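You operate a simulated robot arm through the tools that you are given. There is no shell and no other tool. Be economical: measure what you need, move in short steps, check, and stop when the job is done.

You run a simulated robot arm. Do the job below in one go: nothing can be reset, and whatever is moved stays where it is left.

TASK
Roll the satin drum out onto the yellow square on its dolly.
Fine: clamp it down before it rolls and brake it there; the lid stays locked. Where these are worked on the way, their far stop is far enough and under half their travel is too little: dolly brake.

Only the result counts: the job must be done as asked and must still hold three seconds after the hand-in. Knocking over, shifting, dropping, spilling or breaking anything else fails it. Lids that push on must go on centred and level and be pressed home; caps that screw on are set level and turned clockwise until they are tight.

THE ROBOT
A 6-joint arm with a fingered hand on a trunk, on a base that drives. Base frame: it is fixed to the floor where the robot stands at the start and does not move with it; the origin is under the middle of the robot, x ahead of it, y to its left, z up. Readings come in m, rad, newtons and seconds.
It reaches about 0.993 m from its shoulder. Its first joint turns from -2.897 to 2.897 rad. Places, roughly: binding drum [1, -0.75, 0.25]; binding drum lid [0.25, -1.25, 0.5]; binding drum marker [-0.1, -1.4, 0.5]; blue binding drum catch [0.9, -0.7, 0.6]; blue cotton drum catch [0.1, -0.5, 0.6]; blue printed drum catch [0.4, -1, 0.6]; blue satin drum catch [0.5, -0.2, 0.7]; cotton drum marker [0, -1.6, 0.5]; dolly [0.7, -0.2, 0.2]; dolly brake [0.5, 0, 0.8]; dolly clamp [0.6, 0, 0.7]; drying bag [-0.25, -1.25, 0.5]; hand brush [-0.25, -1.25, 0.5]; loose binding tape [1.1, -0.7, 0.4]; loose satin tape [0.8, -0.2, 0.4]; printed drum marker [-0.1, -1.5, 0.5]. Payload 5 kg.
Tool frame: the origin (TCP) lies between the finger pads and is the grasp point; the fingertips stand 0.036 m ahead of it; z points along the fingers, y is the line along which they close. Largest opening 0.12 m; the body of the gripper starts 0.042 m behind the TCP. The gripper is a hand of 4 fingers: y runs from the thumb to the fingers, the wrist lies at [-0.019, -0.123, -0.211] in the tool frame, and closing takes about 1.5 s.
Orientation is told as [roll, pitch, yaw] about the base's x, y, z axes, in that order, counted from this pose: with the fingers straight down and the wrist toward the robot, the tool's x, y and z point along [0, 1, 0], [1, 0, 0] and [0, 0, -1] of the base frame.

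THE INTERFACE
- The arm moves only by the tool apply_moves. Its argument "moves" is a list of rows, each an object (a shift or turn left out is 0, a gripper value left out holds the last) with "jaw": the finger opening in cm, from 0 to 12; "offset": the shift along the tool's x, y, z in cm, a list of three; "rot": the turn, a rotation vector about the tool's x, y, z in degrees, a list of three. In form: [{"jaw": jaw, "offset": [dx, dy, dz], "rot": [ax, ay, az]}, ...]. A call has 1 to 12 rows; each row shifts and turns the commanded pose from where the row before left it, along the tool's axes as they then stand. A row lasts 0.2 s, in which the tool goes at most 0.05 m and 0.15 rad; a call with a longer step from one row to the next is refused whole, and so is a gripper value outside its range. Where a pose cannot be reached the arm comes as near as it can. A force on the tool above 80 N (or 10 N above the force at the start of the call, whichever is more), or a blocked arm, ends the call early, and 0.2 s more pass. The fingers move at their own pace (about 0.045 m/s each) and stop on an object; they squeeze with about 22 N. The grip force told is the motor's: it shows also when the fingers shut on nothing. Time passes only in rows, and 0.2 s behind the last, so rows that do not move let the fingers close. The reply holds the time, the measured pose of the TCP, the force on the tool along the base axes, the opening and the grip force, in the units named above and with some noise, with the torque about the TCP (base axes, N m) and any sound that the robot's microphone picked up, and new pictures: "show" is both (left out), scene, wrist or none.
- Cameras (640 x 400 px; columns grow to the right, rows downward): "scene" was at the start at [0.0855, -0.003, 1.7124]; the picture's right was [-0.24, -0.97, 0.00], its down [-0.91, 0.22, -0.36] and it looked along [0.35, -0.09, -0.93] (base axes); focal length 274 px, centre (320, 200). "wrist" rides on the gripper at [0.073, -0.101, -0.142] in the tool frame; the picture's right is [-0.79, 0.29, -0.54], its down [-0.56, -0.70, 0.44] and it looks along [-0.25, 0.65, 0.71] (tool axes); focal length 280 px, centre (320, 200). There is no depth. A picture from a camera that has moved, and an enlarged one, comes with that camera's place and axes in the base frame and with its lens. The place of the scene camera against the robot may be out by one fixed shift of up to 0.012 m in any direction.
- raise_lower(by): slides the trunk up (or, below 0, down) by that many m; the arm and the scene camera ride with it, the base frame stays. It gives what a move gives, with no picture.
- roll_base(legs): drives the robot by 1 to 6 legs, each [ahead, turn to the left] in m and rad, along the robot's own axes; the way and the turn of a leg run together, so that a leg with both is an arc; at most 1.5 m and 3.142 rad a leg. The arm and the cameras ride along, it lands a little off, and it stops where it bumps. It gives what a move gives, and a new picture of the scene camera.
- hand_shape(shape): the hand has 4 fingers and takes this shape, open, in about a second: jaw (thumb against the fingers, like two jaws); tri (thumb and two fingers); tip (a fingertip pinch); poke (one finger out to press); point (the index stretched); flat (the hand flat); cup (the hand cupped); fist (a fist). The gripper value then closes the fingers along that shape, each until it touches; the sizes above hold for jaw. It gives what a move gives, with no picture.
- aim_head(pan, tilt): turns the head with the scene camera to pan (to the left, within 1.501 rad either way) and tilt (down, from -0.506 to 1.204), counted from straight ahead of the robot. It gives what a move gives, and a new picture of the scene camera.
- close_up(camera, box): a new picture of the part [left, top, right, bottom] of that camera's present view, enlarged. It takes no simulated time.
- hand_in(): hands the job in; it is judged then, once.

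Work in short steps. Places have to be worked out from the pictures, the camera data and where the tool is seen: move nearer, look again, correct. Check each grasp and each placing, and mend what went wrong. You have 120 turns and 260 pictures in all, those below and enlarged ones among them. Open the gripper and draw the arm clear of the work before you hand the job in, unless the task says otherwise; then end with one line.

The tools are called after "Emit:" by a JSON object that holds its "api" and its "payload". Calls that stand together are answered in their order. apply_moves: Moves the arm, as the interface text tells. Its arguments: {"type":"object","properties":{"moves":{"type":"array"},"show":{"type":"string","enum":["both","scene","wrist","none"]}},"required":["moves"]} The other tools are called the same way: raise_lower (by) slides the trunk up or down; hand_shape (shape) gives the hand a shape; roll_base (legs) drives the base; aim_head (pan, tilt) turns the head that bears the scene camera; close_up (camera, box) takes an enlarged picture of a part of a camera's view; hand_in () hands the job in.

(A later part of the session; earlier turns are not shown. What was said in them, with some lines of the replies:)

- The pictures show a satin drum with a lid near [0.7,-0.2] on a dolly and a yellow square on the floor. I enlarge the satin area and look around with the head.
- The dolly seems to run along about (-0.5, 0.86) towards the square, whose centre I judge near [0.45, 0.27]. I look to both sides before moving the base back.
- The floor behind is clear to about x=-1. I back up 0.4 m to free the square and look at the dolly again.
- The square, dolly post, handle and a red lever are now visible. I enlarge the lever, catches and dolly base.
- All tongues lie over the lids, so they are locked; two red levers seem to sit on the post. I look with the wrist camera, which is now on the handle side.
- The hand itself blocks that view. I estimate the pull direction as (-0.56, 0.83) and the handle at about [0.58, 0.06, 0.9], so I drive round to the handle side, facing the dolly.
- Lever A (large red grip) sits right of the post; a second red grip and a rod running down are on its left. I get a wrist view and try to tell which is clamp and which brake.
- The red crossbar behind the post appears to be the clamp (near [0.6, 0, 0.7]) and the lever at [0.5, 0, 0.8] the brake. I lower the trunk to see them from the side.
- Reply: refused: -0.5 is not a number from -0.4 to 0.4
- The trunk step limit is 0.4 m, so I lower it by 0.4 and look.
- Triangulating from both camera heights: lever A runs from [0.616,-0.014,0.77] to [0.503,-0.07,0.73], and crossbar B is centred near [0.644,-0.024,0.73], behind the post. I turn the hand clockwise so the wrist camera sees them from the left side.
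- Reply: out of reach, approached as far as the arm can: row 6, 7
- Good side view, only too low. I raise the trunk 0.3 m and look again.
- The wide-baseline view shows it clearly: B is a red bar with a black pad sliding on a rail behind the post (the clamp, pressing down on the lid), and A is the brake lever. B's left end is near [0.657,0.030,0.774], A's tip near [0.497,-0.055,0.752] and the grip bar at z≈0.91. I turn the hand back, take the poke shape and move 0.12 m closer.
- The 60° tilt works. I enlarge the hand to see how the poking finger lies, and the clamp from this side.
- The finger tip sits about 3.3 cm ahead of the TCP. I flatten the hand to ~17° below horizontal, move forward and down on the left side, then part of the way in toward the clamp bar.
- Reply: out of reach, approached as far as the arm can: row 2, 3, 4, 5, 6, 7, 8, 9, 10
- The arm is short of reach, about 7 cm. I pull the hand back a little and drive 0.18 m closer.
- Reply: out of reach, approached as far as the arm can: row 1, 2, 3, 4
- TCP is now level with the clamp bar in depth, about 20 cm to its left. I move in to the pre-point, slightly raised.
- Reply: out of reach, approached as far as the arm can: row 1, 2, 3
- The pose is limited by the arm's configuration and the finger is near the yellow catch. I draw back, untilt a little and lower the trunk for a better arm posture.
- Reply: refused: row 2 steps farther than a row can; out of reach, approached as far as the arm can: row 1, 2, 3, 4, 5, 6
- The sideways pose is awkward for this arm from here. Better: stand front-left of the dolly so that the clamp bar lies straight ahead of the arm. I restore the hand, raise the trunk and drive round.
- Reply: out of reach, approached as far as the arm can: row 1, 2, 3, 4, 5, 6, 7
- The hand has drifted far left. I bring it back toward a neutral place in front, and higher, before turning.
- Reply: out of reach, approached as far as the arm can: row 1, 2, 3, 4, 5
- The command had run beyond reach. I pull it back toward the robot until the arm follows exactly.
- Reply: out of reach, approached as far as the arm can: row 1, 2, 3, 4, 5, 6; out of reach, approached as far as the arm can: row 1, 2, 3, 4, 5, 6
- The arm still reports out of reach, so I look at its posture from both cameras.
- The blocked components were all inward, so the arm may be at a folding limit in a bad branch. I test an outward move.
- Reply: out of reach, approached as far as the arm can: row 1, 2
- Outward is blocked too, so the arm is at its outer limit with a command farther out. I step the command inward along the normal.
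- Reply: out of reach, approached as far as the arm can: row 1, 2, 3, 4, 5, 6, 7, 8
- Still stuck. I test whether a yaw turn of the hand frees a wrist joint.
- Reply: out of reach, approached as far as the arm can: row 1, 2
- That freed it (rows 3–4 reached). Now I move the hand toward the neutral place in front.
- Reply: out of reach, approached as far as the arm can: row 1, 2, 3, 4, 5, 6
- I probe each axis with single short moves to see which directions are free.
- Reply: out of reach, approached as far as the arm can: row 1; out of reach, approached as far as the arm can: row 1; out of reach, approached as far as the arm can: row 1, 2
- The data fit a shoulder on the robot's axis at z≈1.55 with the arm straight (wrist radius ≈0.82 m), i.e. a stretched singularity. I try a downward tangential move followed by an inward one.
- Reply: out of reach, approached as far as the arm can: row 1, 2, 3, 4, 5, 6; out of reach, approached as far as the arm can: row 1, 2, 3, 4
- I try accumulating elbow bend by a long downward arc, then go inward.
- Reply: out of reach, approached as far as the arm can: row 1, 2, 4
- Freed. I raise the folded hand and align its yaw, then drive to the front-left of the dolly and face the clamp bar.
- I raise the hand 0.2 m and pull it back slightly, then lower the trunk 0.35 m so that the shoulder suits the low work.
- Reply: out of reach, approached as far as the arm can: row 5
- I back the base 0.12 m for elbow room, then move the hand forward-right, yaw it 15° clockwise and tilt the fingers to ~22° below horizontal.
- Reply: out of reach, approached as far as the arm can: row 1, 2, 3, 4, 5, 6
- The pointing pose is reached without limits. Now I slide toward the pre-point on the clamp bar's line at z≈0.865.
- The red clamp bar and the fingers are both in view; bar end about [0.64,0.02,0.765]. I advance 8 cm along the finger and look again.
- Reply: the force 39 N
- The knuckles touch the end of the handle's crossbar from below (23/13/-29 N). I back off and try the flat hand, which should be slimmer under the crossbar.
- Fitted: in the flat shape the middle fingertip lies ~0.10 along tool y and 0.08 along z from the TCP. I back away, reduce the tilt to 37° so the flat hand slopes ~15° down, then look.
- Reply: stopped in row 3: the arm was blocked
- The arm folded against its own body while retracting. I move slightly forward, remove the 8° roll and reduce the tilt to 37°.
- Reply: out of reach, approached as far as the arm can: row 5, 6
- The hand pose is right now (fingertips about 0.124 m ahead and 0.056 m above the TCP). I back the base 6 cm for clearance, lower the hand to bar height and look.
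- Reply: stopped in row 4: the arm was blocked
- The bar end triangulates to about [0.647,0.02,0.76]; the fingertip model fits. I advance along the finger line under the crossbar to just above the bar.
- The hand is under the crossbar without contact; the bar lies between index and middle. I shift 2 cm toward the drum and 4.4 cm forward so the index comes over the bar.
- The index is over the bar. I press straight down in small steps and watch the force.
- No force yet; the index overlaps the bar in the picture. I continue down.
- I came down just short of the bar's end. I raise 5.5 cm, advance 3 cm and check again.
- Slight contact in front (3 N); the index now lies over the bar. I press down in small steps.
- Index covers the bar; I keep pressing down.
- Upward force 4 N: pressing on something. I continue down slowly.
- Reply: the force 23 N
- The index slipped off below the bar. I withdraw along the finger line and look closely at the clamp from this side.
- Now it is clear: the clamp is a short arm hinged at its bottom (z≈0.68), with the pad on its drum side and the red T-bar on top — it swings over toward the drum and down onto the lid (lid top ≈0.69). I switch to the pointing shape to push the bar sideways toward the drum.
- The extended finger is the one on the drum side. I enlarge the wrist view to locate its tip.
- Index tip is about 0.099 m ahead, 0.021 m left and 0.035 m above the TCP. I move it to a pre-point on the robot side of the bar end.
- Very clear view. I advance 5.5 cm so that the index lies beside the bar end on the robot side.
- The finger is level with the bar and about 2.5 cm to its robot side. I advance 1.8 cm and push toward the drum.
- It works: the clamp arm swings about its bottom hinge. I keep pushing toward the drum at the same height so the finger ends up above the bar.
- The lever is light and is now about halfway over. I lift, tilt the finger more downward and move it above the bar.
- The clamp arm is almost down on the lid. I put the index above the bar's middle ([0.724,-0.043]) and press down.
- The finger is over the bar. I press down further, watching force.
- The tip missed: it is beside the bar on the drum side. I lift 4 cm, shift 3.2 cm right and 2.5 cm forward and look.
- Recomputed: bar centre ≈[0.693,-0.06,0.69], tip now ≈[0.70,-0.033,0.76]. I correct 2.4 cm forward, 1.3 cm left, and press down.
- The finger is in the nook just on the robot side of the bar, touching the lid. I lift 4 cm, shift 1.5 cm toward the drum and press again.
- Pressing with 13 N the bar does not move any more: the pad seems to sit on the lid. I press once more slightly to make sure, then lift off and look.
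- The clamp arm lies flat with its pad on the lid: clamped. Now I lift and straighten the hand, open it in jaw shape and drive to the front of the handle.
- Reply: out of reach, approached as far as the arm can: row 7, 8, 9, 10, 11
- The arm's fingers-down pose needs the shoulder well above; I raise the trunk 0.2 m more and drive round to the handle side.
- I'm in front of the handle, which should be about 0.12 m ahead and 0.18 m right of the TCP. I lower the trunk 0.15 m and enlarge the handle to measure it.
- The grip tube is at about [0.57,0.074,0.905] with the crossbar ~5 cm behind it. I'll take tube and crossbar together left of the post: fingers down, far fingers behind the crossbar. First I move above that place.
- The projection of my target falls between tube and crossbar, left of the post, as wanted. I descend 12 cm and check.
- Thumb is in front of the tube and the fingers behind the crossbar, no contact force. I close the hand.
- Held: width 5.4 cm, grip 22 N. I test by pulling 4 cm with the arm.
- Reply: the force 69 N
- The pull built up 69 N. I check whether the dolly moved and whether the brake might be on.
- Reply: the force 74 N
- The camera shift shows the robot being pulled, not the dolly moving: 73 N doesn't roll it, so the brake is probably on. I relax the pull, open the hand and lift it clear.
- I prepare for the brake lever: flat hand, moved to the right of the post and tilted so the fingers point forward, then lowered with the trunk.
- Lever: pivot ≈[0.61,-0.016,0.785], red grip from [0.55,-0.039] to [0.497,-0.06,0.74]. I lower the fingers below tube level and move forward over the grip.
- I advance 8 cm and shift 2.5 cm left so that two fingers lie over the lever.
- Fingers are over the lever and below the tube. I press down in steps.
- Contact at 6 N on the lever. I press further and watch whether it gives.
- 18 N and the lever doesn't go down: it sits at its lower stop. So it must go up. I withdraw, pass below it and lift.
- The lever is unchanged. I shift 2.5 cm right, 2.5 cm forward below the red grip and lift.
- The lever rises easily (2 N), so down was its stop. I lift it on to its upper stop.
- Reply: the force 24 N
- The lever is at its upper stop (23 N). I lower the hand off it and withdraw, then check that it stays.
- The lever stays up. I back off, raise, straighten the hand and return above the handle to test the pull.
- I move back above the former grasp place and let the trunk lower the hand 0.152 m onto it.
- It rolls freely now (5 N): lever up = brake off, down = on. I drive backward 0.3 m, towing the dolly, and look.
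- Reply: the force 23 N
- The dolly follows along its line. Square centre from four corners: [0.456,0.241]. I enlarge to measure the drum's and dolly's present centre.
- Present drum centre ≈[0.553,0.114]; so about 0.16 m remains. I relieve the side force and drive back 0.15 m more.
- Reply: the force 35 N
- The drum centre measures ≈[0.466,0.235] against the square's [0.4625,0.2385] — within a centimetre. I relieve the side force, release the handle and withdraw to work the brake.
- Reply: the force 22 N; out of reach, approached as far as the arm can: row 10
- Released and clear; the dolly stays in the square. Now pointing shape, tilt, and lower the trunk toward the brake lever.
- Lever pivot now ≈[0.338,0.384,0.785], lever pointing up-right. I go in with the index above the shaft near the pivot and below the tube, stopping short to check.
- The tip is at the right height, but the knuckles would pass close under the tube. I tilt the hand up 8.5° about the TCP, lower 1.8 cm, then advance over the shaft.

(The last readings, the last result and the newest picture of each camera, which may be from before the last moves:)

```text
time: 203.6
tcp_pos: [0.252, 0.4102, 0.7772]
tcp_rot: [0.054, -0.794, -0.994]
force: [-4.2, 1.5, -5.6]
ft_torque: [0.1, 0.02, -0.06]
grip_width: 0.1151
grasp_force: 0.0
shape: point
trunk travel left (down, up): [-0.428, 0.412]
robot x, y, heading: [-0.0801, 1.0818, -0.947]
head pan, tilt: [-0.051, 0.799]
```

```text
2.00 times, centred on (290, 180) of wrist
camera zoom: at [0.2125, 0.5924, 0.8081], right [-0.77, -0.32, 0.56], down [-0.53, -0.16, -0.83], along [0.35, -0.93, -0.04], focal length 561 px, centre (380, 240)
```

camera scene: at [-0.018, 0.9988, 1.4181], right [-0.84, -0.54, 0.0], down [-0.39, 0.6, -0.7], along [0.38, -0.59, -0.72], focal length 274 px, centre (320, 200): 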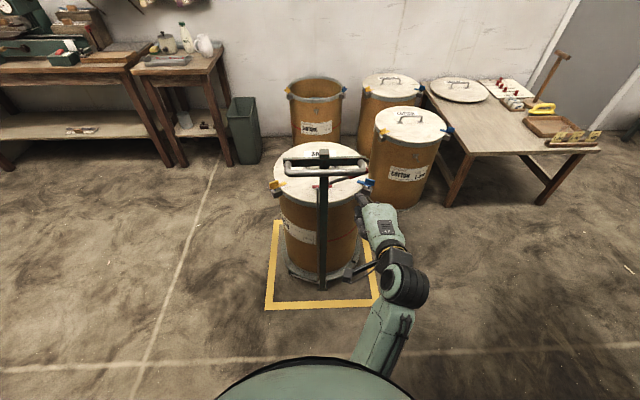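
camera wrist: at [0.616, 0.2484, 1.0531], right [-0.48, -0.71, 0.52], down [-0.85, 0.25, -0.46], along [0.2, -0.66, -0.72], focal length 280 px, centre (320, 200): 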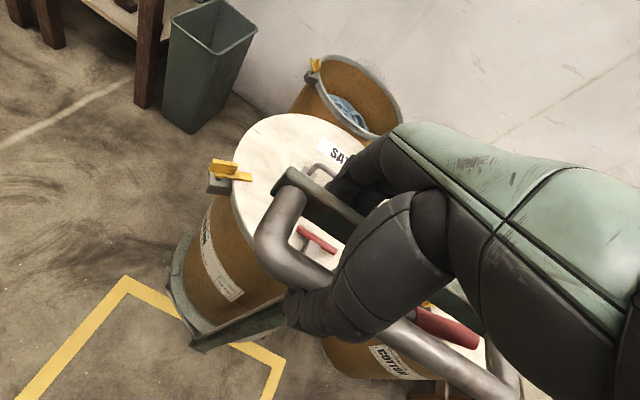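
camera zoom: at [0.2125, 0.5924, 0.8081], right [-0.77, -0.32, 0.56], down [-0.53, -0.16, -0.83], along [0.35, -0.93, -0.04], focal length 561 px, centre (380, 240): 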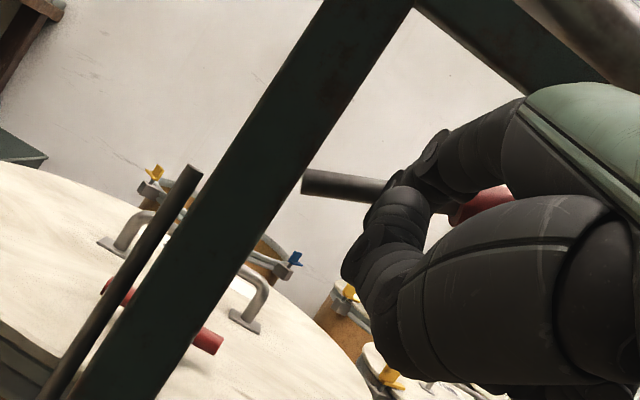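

The dolly was pushed ~3 cm back, because the index met the lever instead of passing above it. I retreat 1.2 cm, raise 1.8 cm and pass over the lever, so I can hook it back.

Emit:
{"api": "apply_moves", "payload": {"moves": [{"offset": [0, -0.84, -0.86]}, {"offset": [0, 1.29, -1.26]}, {"offset": [0, 1.85, 1.9]}, {"offset": [0, 1.85, 1.9]}], "show": "none"}}

Emit:
{"api": "close_up", "payload": {"camera": "scene", "box": [280, 130, 400, 205]}}

Emit:
{"api": "close_up", "payload": {"camera": "wrist", "box": [160, 80, 420, 280]}}

```text
time: 204.6
tcp_pos: [0.2737, 0.3784, 0.7969]
tcp_rot: [0.054, -0.795, -0.994]
force: [-0.3, -0.2, 0.4]
ft_torque: [0.05, -0.05, 0.02]
grip_width: 0.1154
grasp_force: 0.1
shape: point
trunk travel left (down, up): [-0.428, 0.412]
robot x, y, heading: [-0.0805, 1.078, -0.951]
head pan, tilt: [-0.051, 0.799]
```

```text
5.33 times, centred on (340, 168) of scene
camera zoom: at [-0.0178, 0.9983, 1.4181], right [-0.84, -0.54, 0.0], down [-0.39, 0.6, -0.7], along [0.38, -0.59, -0.72], focal length 1458 px, centre (213, 373)
```

zoom: 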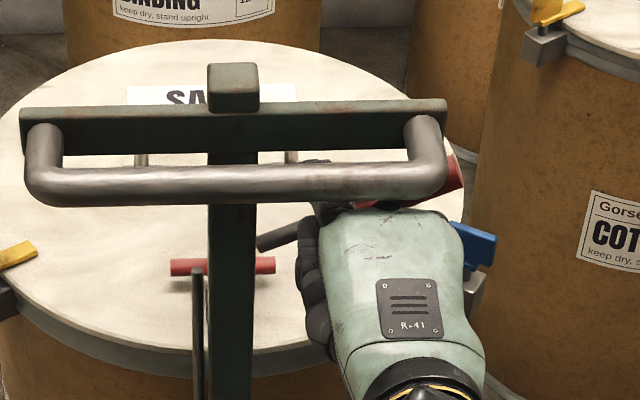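

```text
2.00 times, centred on (290, 180) of wrist
camera zoom: at [0.2348, 0.5599, 0.8272], right [-0.77, -0.32, 0.56], down [-0.53, -0.16, -0.83], along [0.35, -0.93, -0.04], focal length 561 px, centre (380, 240)
```

zoom: 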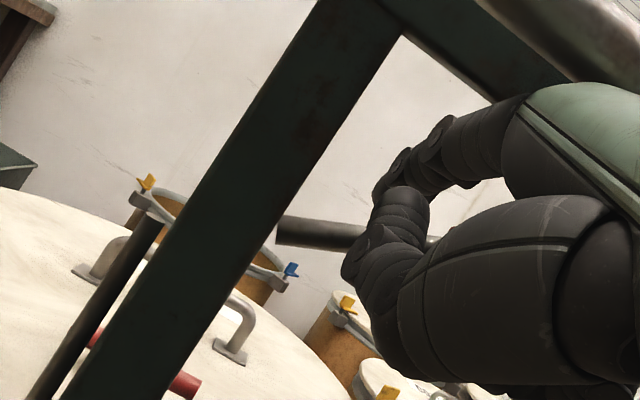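

The index now lies over the lever with its bent tip beyond it. I pull back gently to see if it hooks the lever and draws the dolly.

Emit:
{"api": "apply_moves", "payload": {"moves": [{"offset": [0, -0.4, 0.5]}, {"offset": [0, -0.85, -0.85]}, {"offset": [0, -0.85, -0.85]}, {"offset": [0, -0.85, -0.85]}], "show": "none"}}

Emit:
{"api": "close_up", "payload": {"camera": "scene", "box": [280, 130, 400, 205]}}

Emit:
{"api": "close_up", "payload": {"camera": "wrist", "box": [160, 80, 420, 280]}}

```text
time: 205.6
tcp_pos: [0.2551, 0.4065, 0.7918]
tcp_rot: [0.052, -0.796, -0.993]
force: [0.0, 0.0, 0.1]
ft_torque: [-0.02, -0.02, -0.01]
grip_width: 0.0
grasp_force: 0.0
shape: point
trunk travel left (down, up): [-0.428, 0.412]
robot x, y, heading: [-0.0784, 1.0827, -0.951]
head pan, tilt: [-0.051, 0.799]
```

```text
5.33 times, centred on (340, 168) of scene
camera zoom: at [-0.0183, 0.9991, 1.4181], right [-0.84, -0.54, 0.0], down [-0.39, 0.6, -0.7], along [0.38, -0.59, -0.72], focal length 1458 px, centre (213, 373)
```

zoom: 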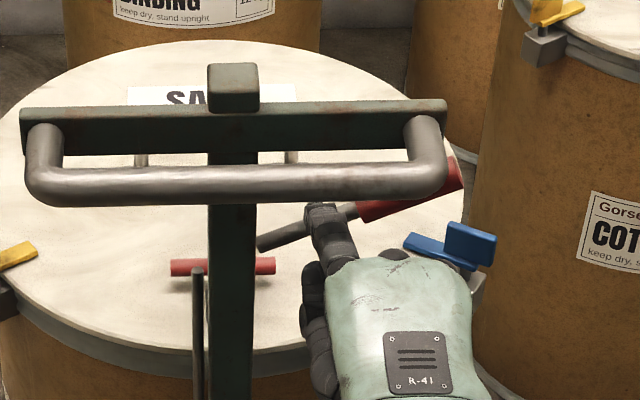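

```text
2.00 times, centred on (290, 180) of wrist
camera zoom: at [0.2145, 0.5887, 0.8211], right [-0.77, -0.32, 0.55], down [-0.53, -0.16, -0.83], along [0.35, -0.93, -0.04], focal length 561 px, centre (380, 240)
```

zoom: 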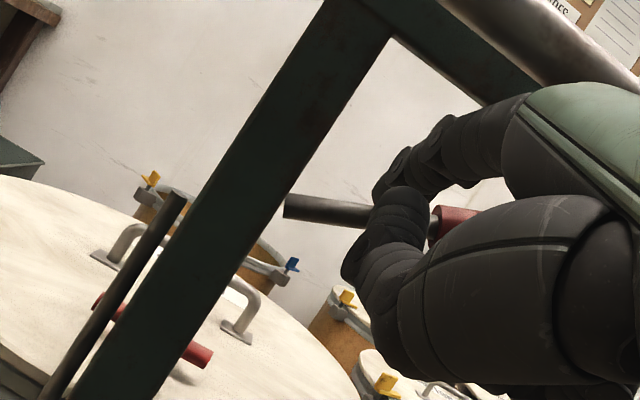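

It doesn't hook. To be exact I will re-grasp the handle and pull the dolly back the ~3.7 cm. I back out, raise and reshape the hand.

Emit:
{"api": "apply_moves", "payload": {"moves": [{"offset": [0, -2.8, -2.86]}, {"offset": [0, -2.8, -2.86]}, {"offset": [0, -2.8, -2.86]}, {"offset": [0, -2.8, -2.86]}], "show": "none"}}

Emit:
{"api": "raise_lower", "payload": {"by": 0.3}}

Emit:
{"api": "apply_moves", "payload": {"moves": [{"rot": [7.6, 0, 0]}, {"rot": [7.6, 0, 0]}, {"rot": [7.6, 0, 0]}, {"rot": [7.6, 0, 0]}, {"rot": [7.6, 0, 0]}, {"rot": [7.6, 0, 0]}], "show": "none"}}

Emit:
{"api": "hand_shape", "payload": {"shape": "jaw"}}

```text
time: 206.6
tcp_pos: [0.1624, 0.536, 0.7896]
tcp_rot: [0.053, -0.798, -0.993]
force: [0.7, -0.9, -0.2]
ft_torque: [-0.01, -0.02, -0.01]
grip_width: 0.0
grasp_force: 0.0
shape: point
trunk travel left (down, up): [-0.428, 0.412]
robot x, y, heading: [-0.0779, 1.0825, -0.947]
head pan, tilt: [-0.051, 0.799]
```

```text
time: 209.6
tcp_pos: [0.1627, 0.5356, 1.0883]
tcp_rot: [0.056, -0.796, -0.994]
force: [-0.2, 0.4, -0.3]
ft_torque: [-0.04, 0.01, 0.0]
grip_width: 0.0
grasp_force: 0.0
shape: point
trunk travel left (down, up): [-0.728, 0.112]
robot x, y, heading: [-0.0807, 1.0811, -0.949]
head pan, tilt: [-0.051, 0.799]
```

```text
time: 210.9
tcp_pos: [0.1643, 0.5348, 1.0884]
tcp_rot: [0.039, 0.002, -0.956]
force: [0.0, -1.5, -0.3]
ft_torque: [0.04, 0.04, 0.03]
grip_width: 0.0001
grasp_force: 0.2
shape: point
trunk travel left (down, up): [-0.728, 0.112]
robot x, y, heading: [-0.0782, 1.0823, -0.95]
head pan, tilt: [-0.051, 0.799]
```

```text
time: 211.8
tcp_pos: [0.1629, 0.5338, 1.089]
tcp_rot: [0.037, -0.001, -0.953]
force: [0.4, 0.0, 0.2]
ft_torque: [-0.02, 0.0, -0.01]
grip_width: 0.1196
grasp_force: 0.1
shape: jaw
trunk travel left (down, up): [-0.728, 0.112]
robot x, y, heading: [-0.082, 1.0796, -0.95]
head pan, tilt: [-0.051, 0.799]
```

I move above the handle's new place (~[0.389,0.461]), lower the trunk and close.

Emit:
{"api": "apply_moves", "payload": {"moves": [{"jaw": 12, "offset": [2.37, 3.17, 0]}, {"offset": [2.37, 3.17, 0]}, {"offset": [2.37, 3.17, 0]}, {"offset": [2.37, 3.17, 0]}, {"offset": [2.37, 3.17, 0]}, {"offset": [2.37, 3.17, 0]}], "show": "wrist"}}

Emit:
{"api": "raise_lower", "payload": {"by": -0.18}}

Emit:
{"api": "apply_moves", "payload": {"moves": [{"jaw": 0}, {"jaw": 0}, {"jaw": 0}, {"jaw": 0}, {"jaw": 0}, {"jaw": 0}, {"jaw": 0}, {"jaw": 0}], "show": "wrist"}}

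```text
time: 213.2
tcp_pos: [0.3907, 0.4594, 1.0956]
tcp_rot: [0.037, -0.001, -0.953]
force: [0.3, -0.2, -0.5]
ft_torque: [-0.02, 0.0, 0.0]
grip_width: 0.1197
grasp_force: 0.0
shape: jaw
trunk travel left (down, up): [-0.728, 0.112]
robot x, y, heading: [-0.0781, 1.0818, -0.953]
head pan, tilt: [-0.051, 0.799]
camera wrist: at [0.389, 0.5815, 1.2404], right [-0.49, -0.7, 0.51], down [-0.85, 0.26, -0.46], along [0.19, -0.66, -0.72], focal length 280 px, centre (320, 200)
```

wrist: 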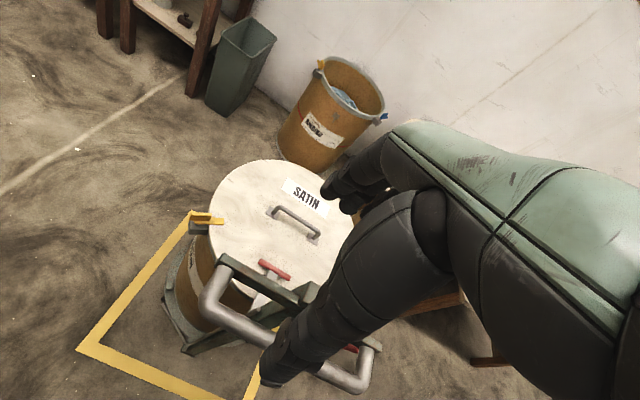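

```text
time: 215.2
tcp_pos: [0.389, 0.4614, 0.9173]
tcp_rot: [0.036, -0.001, -0.954]
force: [0.8, -0.6, 0.0]
ft_torque: [0.0, 0.01, -0.01]
grip_width: 0.1199
grasp_force: 0.0
shape: jaw
trunk travel left (down, up): [-0.548, 0.292]
robot x, y, heading: [-0.0782, 1.0794, -0.95]
head pan, tilt: [-0.051, 0.799]
```

```text
time: 217.1
tcp_pos: [0.3891, 0.4618, 0.9161]
tcp_rot: [0.037, 0.0, -0.953]
force: [-0.3, 1.0, -2.7]
ft_torque: [-0.25, -0.13, 0.09]
grip_width: 0.0614
grasp_force: 22.3
shape: jaw
trunk travel left (down, up): [-0.548, 0.292]
robot x, y, heading: [-0.0803, 1.0809, -0.949]
head pan, tilt: [-0.051, 0.799]
camera wrist: at [0.3873, 0.582, 1.061], right [-0.49, -0.7, 0.51], down [-0.85, 0.26, -0.46], along [0.19, -0.66, -0.72], focal length 280 px, centre (320, 200)
```

wrist: 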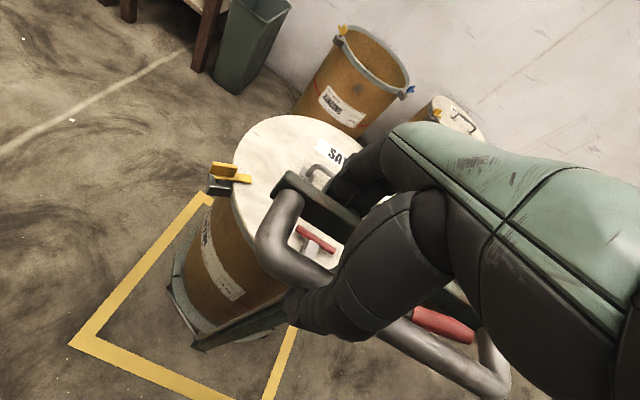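

Gripped. I pull back 3.9 cm, open and lift.

Emit:
{"api": "apply_moves", "payload": {"moves": [{"offset": [0, -1.3, 0]}, {"offset": [0, -1.3, 0]}, {"offset": [0, -1.3, 0]}, {"jaw": 12}, {"jaw": 12}, {"jaw": 12}, {"jaw": 12}, {"jaw": 12}, {"jaw": 12}, {"jaw": 12}, {"jaw": 12}], "show": "none"}}

Emit:
{"api": "apply_moves", "payload": {"moves": [{"offset": [0, 0, -4]}, {"offset": [0, 0, -4]}, {"offset": [0, 0, -4]}, {"offset": [0, 0, -3]}, {"offset": [-1.5, -4.5, 0]}, {"offset": [-1.5, -4.5, 0]}, {"offset": [-1.5, -4.5, 0]}, {"offset": [-4, -2, 0]}, {"offset": [-4, -2, 0]}], "show": "none"}}

Emit:
{"api": "aim_head", "payload": {"pan": 0, "tilt": 0.95}}

Emit:
{"api": "close_up", "payload": {"camera": "scene", "box": [220, 110, 420, 270]}}

```text
time: 219.4
tcp_pos: [0.3679, 0.4935, 0.9171]
tcp_rot: [0.036, -0.002, -0.955]
force: [0.0, 0.1, -0.5]
ft_torque: [0.02, 0.04, -0.01]
grip_width: 0.1194
grasp_force: 0.1
shape: jaw
trunk travel left (down, up): [-0.548, 0.292]
robot x, y, heading: [-0.0759, 1.0811, -0.951]
head pan, tilt: [-0.051, 0.799]
```

```text
time: 221.4
tcp_pos: [0.182, 0.5209, 1.0015]
tcp_rot: [0.038, -0.006, -0.955]
force: [-0.3, -0.3, 0.4]
ft_torque: [-0.03, -0.03, -0.01]
grip_width: 0.1197
grasp_force: 0.1
shape: jaw
out of reach, approached as far as the arm can: row 6, 7, 8, 9
trunk travel left (down, up): [-0.548, 0.292]
robot x, y, heading: [-0.0797, 1.0799, -0.946]
head pan, tilt: [-0.051, 0.799]
```

```text
time: 222.2
tcp_pos: [0.1838, 0.5224, 0.9992]
tcp_rot: [0.037, -0.006, -0.955]
force: [0.1, -0.2, 0.7]
ft_torque: [0.02, -0.03, 0.0]
grip_width: 0.1199
grasp_force: 0.1
shape: jaw
trunk travel left (down, up): [-0.548, 0.292]
robot x, y, heading: [-0.0796, 1.0801, -0.945]
head pan, tilt: [0.0, 0.949]
camera scene: at [-0.0189, 1.0075, 1.5266], right [-0.81, -0.58, 0.0], down [-0.47, 0.66, -0.58], along [0.34, -0.47, -0.81], focal length 274 px, centre (320, 200)
```

scene: 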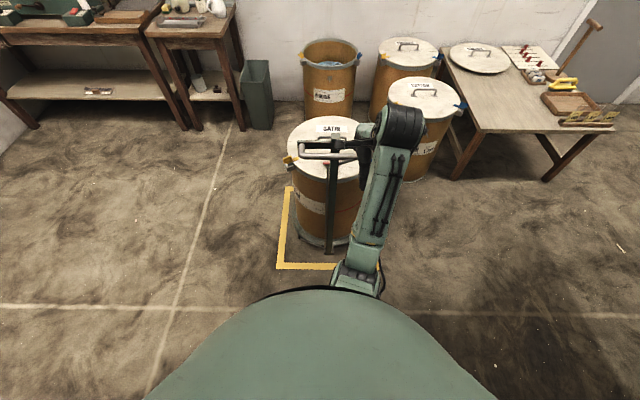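

```text
2.50 times, centred on (320, 190) of scene
camera zoom: at [-0.0189, 1.0075, 1.5266], right [-0.81, -0.58, 0.0], down [-0.47, 0.66, -0.58], along [0.34, -0.47, -0.81], focal length 684 px, centre (320, 225)
```

zoom: 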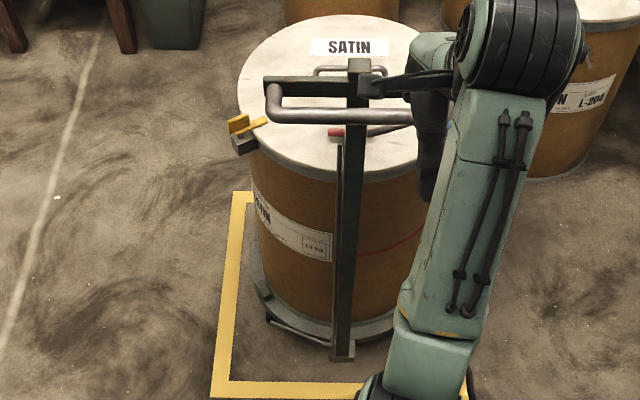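

The dolly is back in place (TCP matched the earlier release point). I prepare the pointing hand again, this time to pass over the lever at the proven height.

Emit:
{"api": "hand_shape", "payload": {"shape": "point"}}

Emit:
{"api": "apply_moves", "payload": {"moves": [{"offset": [0, 1.5, 0], "rot": [-7.6, 0, 0]}, {"rot": [-7.6, 0, 0]}, {"rot": [-7.6, 0, 0]}, {"rot": [-7.6, 0, 0]}, {"rot": [-7.6, 0, 0]}, {"rot": [-7.6, 0, 0]}], "show": "none"}}

Emit:
{"api": "raise_lower", "payload": {"by": -0.12}}

```text
time: 223.1
tcp_pos: [0.1832, 0.5221, 1.0004]
tcp_rot: [0.037, -0.006, -0.954]
force: [-0.6, -0.5, 0.2]
ft_torque: [0.0, 0.03, 0.04]
grip_width: 0.1151
grasp_force: 0.0
shape: point
trunk travel left (down, up): [-0.548, 0.292]
robot x, y, heading: [-0.0803, 1.083, -0.95]
head pan, tilt: [0.0, 0.949]
```

```text
time: 224.4
tcp_pos: [0.1921, 0.5083, 1.0019]
tcp_rot: [0.054, -0.799, -0.992]
force: [0.0, 1.1, 0.0]
ft_torque: [-0.03, -0.01, 0.02]
grip_width: 0.1151
grasp_force: 0.0
shape: point
trunk travel left (down, up): [-0.548, 0.292]
robot x, y, heading: [-0.0822, 1.0823, -0.946]
head pan, tilt: [0.0, 0.949]
```

```text
time: 225.9
tcp_pos: [0.1922, 0.5074, 0.8814]
tcp_rot: [0.055, -0.795, -0.992]
force: [0.5, -0.4, 1.0]
ft_torque: [-0.02, 0.0, -0.02]
grip_width: 0.1152
grasp_force: 0.1
shape: point
trunk travel left (down, up): [-0.428, 0.412]
robot x, y, heading: [-0.0778, 1.0789, -0.953]
head pan, tilt: [0.0, 0.949]
```

I back off 9 cm, lower to the proven height and come forward, stopping 4 cm short for a look.

Emit:
{"api": "apply_moves", "payload": {"moves": [{"offset": [0, -3.15, -3.2]}, {"offset": [0, -3.15, -3.2]}, {"offset": [0, -2.9, 2.8]}, {"offset": [0, -2.9, 2.8]}, {"offset": [-0.07, 2.64, 2.7]}, {"offset": [-0.07, 2.64, 2.7]}, {"offset": [-0.07, 2.64, 2.7]}], "show": "none"}}

Emit:
{"api": "close_up", "payload": {"camera": "scene", "box": [280, 120, 400, 195]}}

Emit:
{"api": "close_up", "payload": {"camera": "wrist", "box": [160, 80, 420, 280]}}

```text
time: 227.6
tcp_pos: [0.207, 0.4885, 0.7986]
tcp_rot: [0.055, -0.795, -0.992]
force: [-1.1, 0.7, 0.7]
ft_torque: [0.0, 0.01, 0.03]
grip_width: 0.1152
grasp_force: 0.0
shape: point
trunk travel left (down, up): [-0.428, 0.412]
robot x, y, heading: [-0.0825, 1.0834, -0.949]
head pan, tilt: [0.0, 0.949]
```

```text
5.33 times, centred on (340, 158) of scene
camera zoom: at [-0.0188, 1.0062, 1.4065], right [-0.81, -0.58, 0.0], down [-0.47, 0.66, -0.58], along [0.34, -0.47, -0.81], focal length 1458 px, centre (213, 427)
```

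zoom: 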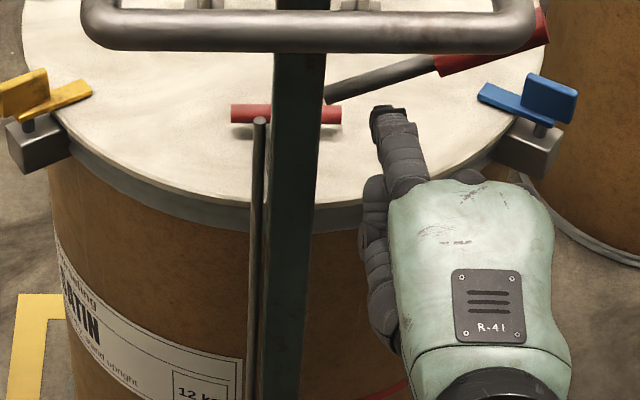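

```text
2.00 times, centred on (290, 180) of wrist
camera zoom: at [0.1669, 0.6699, 0.8294], right [-0.77, -0.32, 0.55], down [-0.53, -0.16, -0.83], along [0.35, -0.93, -0.04], focal length 561 px, centre (380, 240)
```

zoom: 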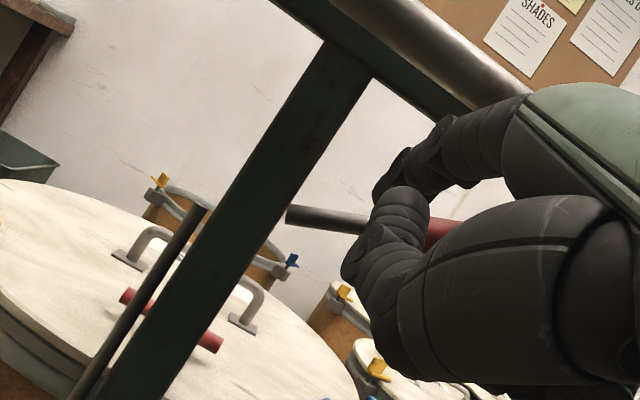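

I advance the last 6 cm slightly higher and check that the dolly hasn't moved.

Emit:
{"api": "apply_moves", "payload": {"moves": [{"offset": [0, 2.38, 2.0]}, {"offset": [0, 2.38, 2.0]}], "show": "none"}}

Emit:
{"api": "close_up", "payload": {"camera": "scene", "box": [280, 120, 400, 195]}}

Emit:
{"api": "close_up", "payload": {"camera": "wrist", "box": [160, 80, 420, 280]}}

```text
time: 228.2
tcp_pos: [0.2417, 0.439, 0.8046]
tcp_rot: [0.052, -0.797, -0.992]
force: [0.2, 0.1, 0.3]
ft_torque: [0.0, -0.01, 0.03]
grip_width: 0.1153
grasp_force: 0.0
shape: point
trunk travel left (down, up): [-0.428, 0.412]
robot x, y, heading: [-0.0772, 1.0782, -0.948]
head pan, tilt: [0.0, 0.949]
```

```text
5.33 times, centred on (340, 158) of scene
camera zoom: at [-0.0191, 1.0075, 1.4066], right [-0.81, -0.58, 0.0], down [-0.47, 0.66, -0.58], along [0.34, -0.47, -0.81], focal length 1458 px, centre (213, 427)
```

zoom: 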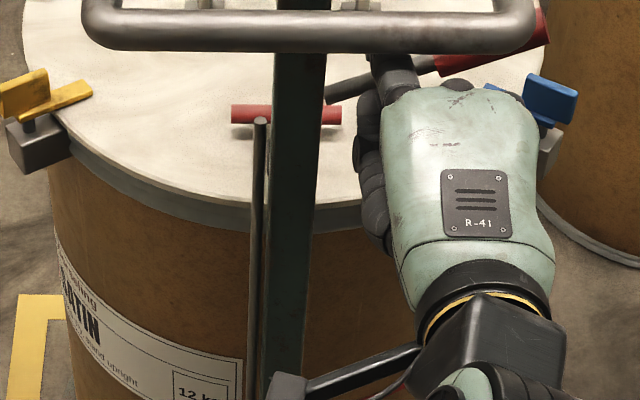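

```text
2.00 times, centred on (290, 180) of wrist
camera zoom: at [0.2028, 0.6209, 0.8355], right [-0.77, -0.32, 0.56], down [-0.53, -0.16, -0.83], along [0.35, -0.93, -0.04], focal length 561 px, centre (380, 240)
```

zoom: 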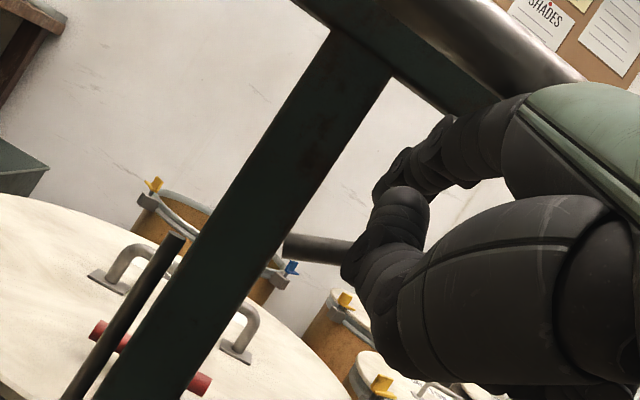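

The dolly hasn't moved, but the tip is still ~2 cm short of being over the lever. I advance 2.3 cm slightly lower and check.

Emit:
{"api": "apply_moves", "payload": {"moves": [{"offset": [0, 0.52, 1.1]}, {"offset": [0, 0.52, 1.1]}], "show": "none"}}

Emit:
{"api": "close_up", "payload": {"camera": "scene", "box": [280, 120, 400, 195]}}

Emit:
{"api": "close_up", "payload": {"camera": "wrist", "box": [160, 80, 420, 280]}}

```text
time: 228.8
tcp_pos: [0.2553, 0.4192, 0.7975]
tcp_rot: [0.053, -0.797, -0.993]
force: [-0.4, 0.5, 0.4]
ft_torque: [-0.01, 0.0, -0.02]
grip_width: 0.1152
grasp_force: 0.1
shape: point
trunk travel left (down, up): [-0.428, 0.412]
robot x, y, heading: [-0.08, 1.0837, -0.952]
head pan, tilt: [0.0, 0.949]
```

```text
5.33 times, centred on (340, 158) of scene
camera zoom: at [-0.0192, 1.0074, 1.4066], right [-0.81, -0.58, 0.0], down [-0.47, 0.66, -0.58], along [0.34, -0.47, -0.81], focal length 1458 px, centre (213, 427)
```

zoom: 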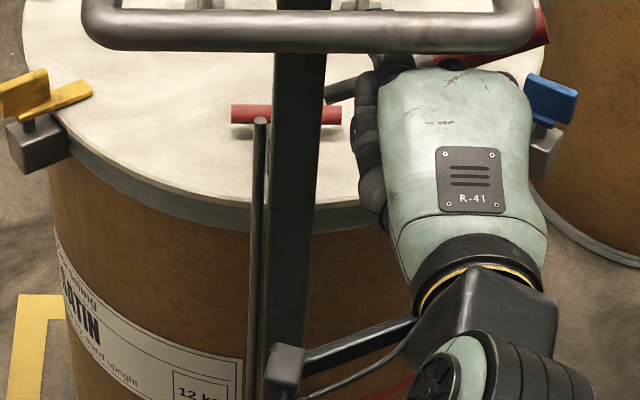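

```text
2.00 times, centred on (290, 180) of wrist
camera zoom: at [0.2162, 0.6011, 0.8281], right [-0.77, -0.32, 0.55], down [-0.53, -0.17, -0.83], along [0.35, -0.93, -0.04], focal length 561 px, centre (380, 240)
```

zoom: 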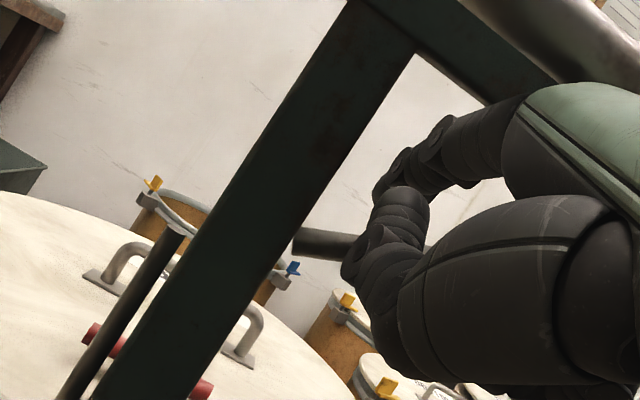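

Still no push on the dolly, and the finger is now over the lever. I press straight down.

Emit:
{"api": "apply_moves", "payload": {"moves": [{"offset": [0, -0.86, 0.84]}, {"offset": [0, -0.86, 0.84]}, {"offset": [0, -0.86, 0.84]}, {"offset": [0, -0.86, 0.84]}], "show": "none"}}

Emit:
{"api": "close_up", "payload": {"camera": "scene", "box": [280, 120, 400, 195]}}

Emit:
{"api": "close_up", "payload": {"camera": "wrist", "box": [160, 80, 420, 280]}}

```text
time: 229.8
tcp_pos: [0.2574, 0.4217, 0.7503]
tcp_rot: [0.054, -0.798, -0.994]
force: [0.5, -0.8, 2.8]
ft_torque: [-0.02, -0.12, -0.05]
grip_width: 0.0
grasp_force: 0.1
shape: point
trunk travel left (down, up): [-0.428, 0.412]
robot x, y, heading: [-0.0815, 1.0791, -0.948]
head pan, tilt: [0.0, 0.949]
```

```text
5.33 times, centred on (340, 158) of scene
camera zoom: at [-0.0197, 1.0082, 1.4067], right [-0.81, -0.58, 0.0], down [-0.47, 0.66, -0.58], along [0.34, -0.47, -0.81], focal length 1458 px, centre (213, 427)
```

zoom: 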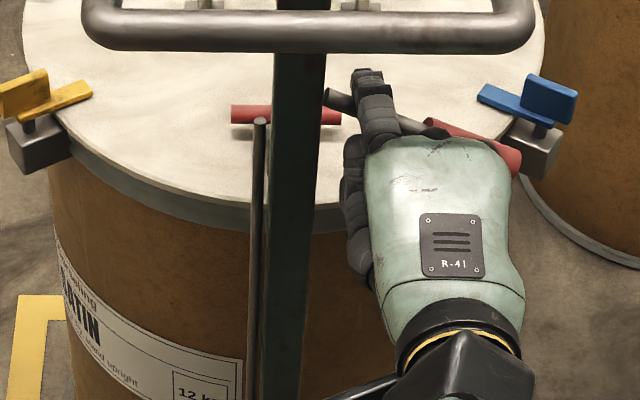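

```text
2.00 times, centred on (290, 180) of wrist
camera zoom: at [0.2179, 0.6037, 0.7803], right [-0.77, -0.32, 0.55], down [-0.53, -0.17, -0.83], along [0.35, -0.93, -0.04], focal length 561 px, centre (380, 240)
```

zoom: 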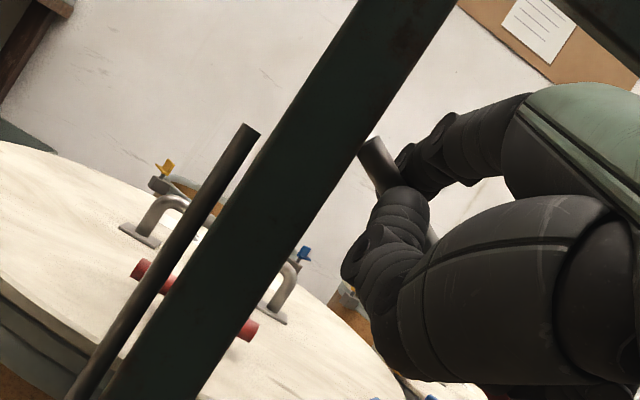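

The lever went down with it and the dolly didn't move. I press on to the lower stop.

Emit:
{"api": "apply_moves", "payload": {"moves": [{"offset": [0, -0.72, 0.7]}, {"offset": [0, -0.72, 0.7]}], "show": "none"}}

Emit:
{"api": "apply_moves", "payload": {"moves": [{"offset": [0, -0.72, 0.7]}], "show": "none"}}

Emit:
{"api": "close_up", "payload": {"camera": "scene", "box": [280, 120, 400, 195]}}

```text
time: 230.3
tcp_pos: [0.2579, 0.4215, 0.7351]
tcp_rot: [0.054, -0.804, -0.994]
force: [-4.3, -0.5, 18.7]
ft_torque: [-0.64, -1.14, -0.17]
grip_width: 0.0
grasp_force: 0.0
shape: point
trunk travel left (down, up): [-0.428, 0.412]
robot x, y, heading: [-0.0796, 1.0812, -0.953]
head pan, tilt: [0.0, 0.949]
```

```text
time: 230.8
tcp_pos: [0.2574, 0.4218, 0.7262]
tcp_rot: [0.055, -0.808, -0.997]
force: [-5.8, -1.2, 29.2]
ft_torque: [-0.95, -1.68, -0.2]
grip_width: 0.0
grasp_force: 0.1
shape: point
trunk travel left (down, up): [-0.428, 0.412]
robot x, y, heading: [-0.0793, 1.0817, -0.948]
head pan, tilt: [0.0, 0.949]
```

```text
5.33 times, centred on (340, 158) of scene
camera zoom: at [-0.0221, 1.011, 1.4072], right [-0.81, -0.58, 0.0], down [-0.47, 0.66, -0.58], along [0.34, -0.48, -0.81], focal length 1458 px, centre (213, 427)
```

zoom: 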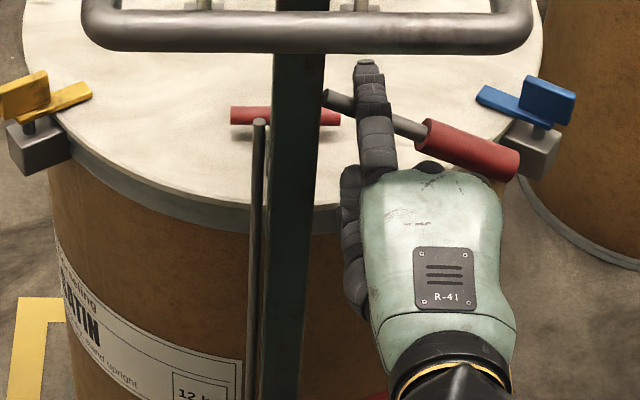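

The lever is at its lower stop (29 N): braked. I lift off, withdraw and look at the whole.

Emit:
{"api": "apply_moves", "payload": {"moves": [{"offset": [0, 1.3, -1.26]}, {"offset": [0, 1.3, -1.26]}, {"offset": [0, 0.9, -0.9]}, {"offset": [0, -2.8, -2.8]}, {"offset": [0, -2.8, -2.8]}, {"offset": [0, -2.8, -2.8]}, {"offset": [0, -2.8, -2.8]}], "show": "scene"}}

Emit:
{"api": "close_up", "payload": {"camera": "scene", "box": [240, 100, 440, 225]}}

Emit:
{"api": "close_up", "payload": {"camera": "scene", "box": [240, 160, 440, 285]}}

```text
time: 232.3
tcp_pos: [0.1636, 0.5505, 0.769]
tcp_rot: [0.054, -0.798, -0.992]
force: [-0.5, 0.6, 0.8]
ft_torque: [0.02, 0.0, 0.0]
grip_width: 0.0
grasp_force: 0.0
shape: point
trunk travel left (down, up): [-0.428, 0.412]
robot x, y, heading: [-0.0815, 1.0785, -0.952]
head pan, tilt: [0.0, 0.949]
camera scene: at [-0.0195, 1.0084, 1.4067], right [-0.81, -0.58, 0.0], down [-0.47, 0.66, -0.58], along [0.34, -0.47, -0.81], focal length 274 px, centre (320, 200)
```

scene: 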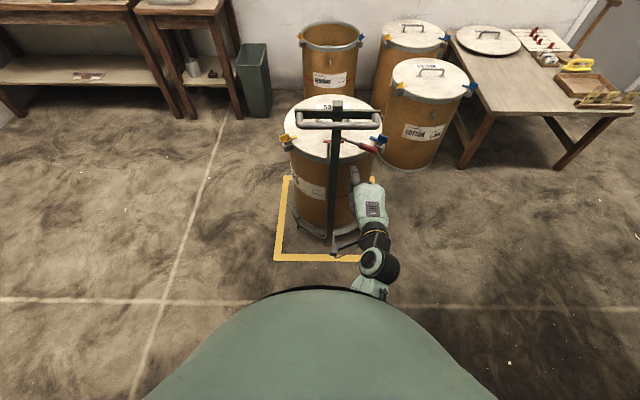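

```text
3.20 times, centred on (340, 162) of scene
camera zoom: at [-0.0195, 1.0084, 1.4067], right [-0.81, -0.58, 0.0], down [-0.47, 0.66, -0.58], along [0.34, -0.47, -0.81], focal length 875 px, centre (256, 320)
```

zoom: 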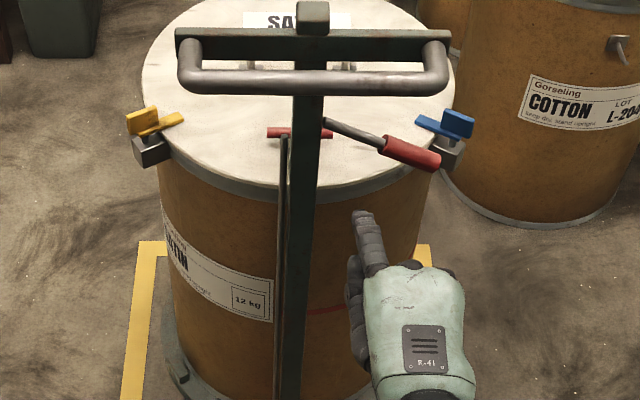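

```text
3.20 times, centred on (340, 222) of scene
camera zoom: at [-0.0195, 1.0084, 1.4067], right [-0.81, -0.58, 0.0], down [-0.47, 0.66, -0.58], along [0.34, -0.47, -0.81], focal length 875 px, centre (256, 128)
```

zoom: 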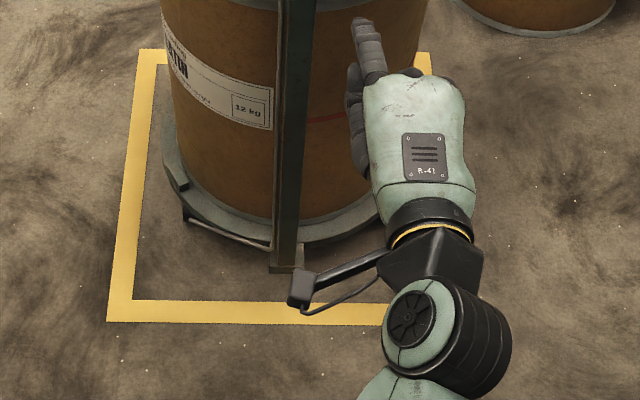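

Clamp down, brake lever down, lid catches locked, drum centred within ~1 cm. I back the base 0.15 m and open the hand clear of the work.

Emit:
{"api": "roll_base", "payload": {"legs": [[-0.15, 0]]}}

Emit:
{"api": "hand_shape", "payload": {"shape": "jaw"}}

Emit:
{"api": "close_up", "payload": {"camera": "scene", "box": [260, 60, 420, 180]}}

```text
time: 233.8
tcp_pos: [0.0745, 0.6711, 0.7687]
tcp_rot: [0.054, -0.798, -0.997]
force: [-0.4, 1.0, 0.0]
ft_torque: [0.02, -0.01, -0.02]
grip_width: 0.0001
grasp_force: 0.0
shape: point
trunk travel left (down, up): [-0.428, 0.412]
robot x, y, heading: [-0.1671, 1.2049, -0.948]
head pan, tilt: [0.0, 0.949]
camera scene: at [-0.1069, 1.1302, 1.4067], right [-0.81, -0.58, 0.0], down [-0.47, 0.66, -0.58], along [0.34, -0.47, -0.81], focal length 274 px, centre (320, 200)
```

scene: 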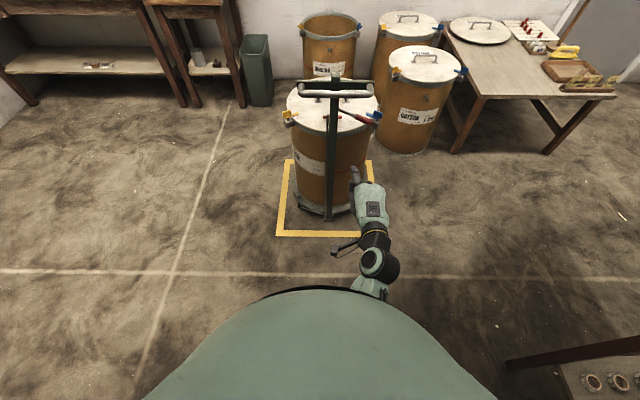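

```text
time: 234.7
tcp_pos: [0.0759, 0.6713, 0.7699]
tcp_rot: [0.055, -0.797, -0.997]
force: [0.0, 0.2, 0.3]
ft_torque: [0.04, 0.0, 0.0]
grip_width: 0.12
grasp_force: 0.1
shape: jaw
trunk travel left (down, up): [-0.428, 0.412]
robot x, y, heading: [-0.1666, 1.2035, -0.95]
head pan, tilt: [0.0, 0.949]
```

```text
3.33 times, centred on (340, 120) of scene
camera zoom: at [-0.1062, 1.1292, 1.4066], right [-0.81, -0.58, 0.0], down [-0.47, 0.66, -0.58], along [0.34, -0.47, -0.81], focal length 912 px, centre (253, 467)
```

zoom: 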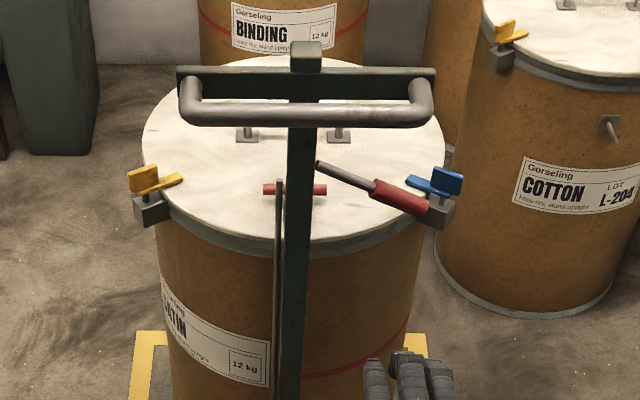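

The drum stands inside the yellow square with the clamp down, the brake lever down and the lid catches closed; the hand is open and clear of the work. I hand in.

Emit:
{"api": "hand_in", "payload": {}}

```text
The job is handed in.
```

The satin drum is on the yellow square, within about 1 cm of its centre by my camera measurements. I clamped it before it rolled, pressed the brake lever to its lower stop, and left both lid catches closed. The result of the hand-in isn't known yet.
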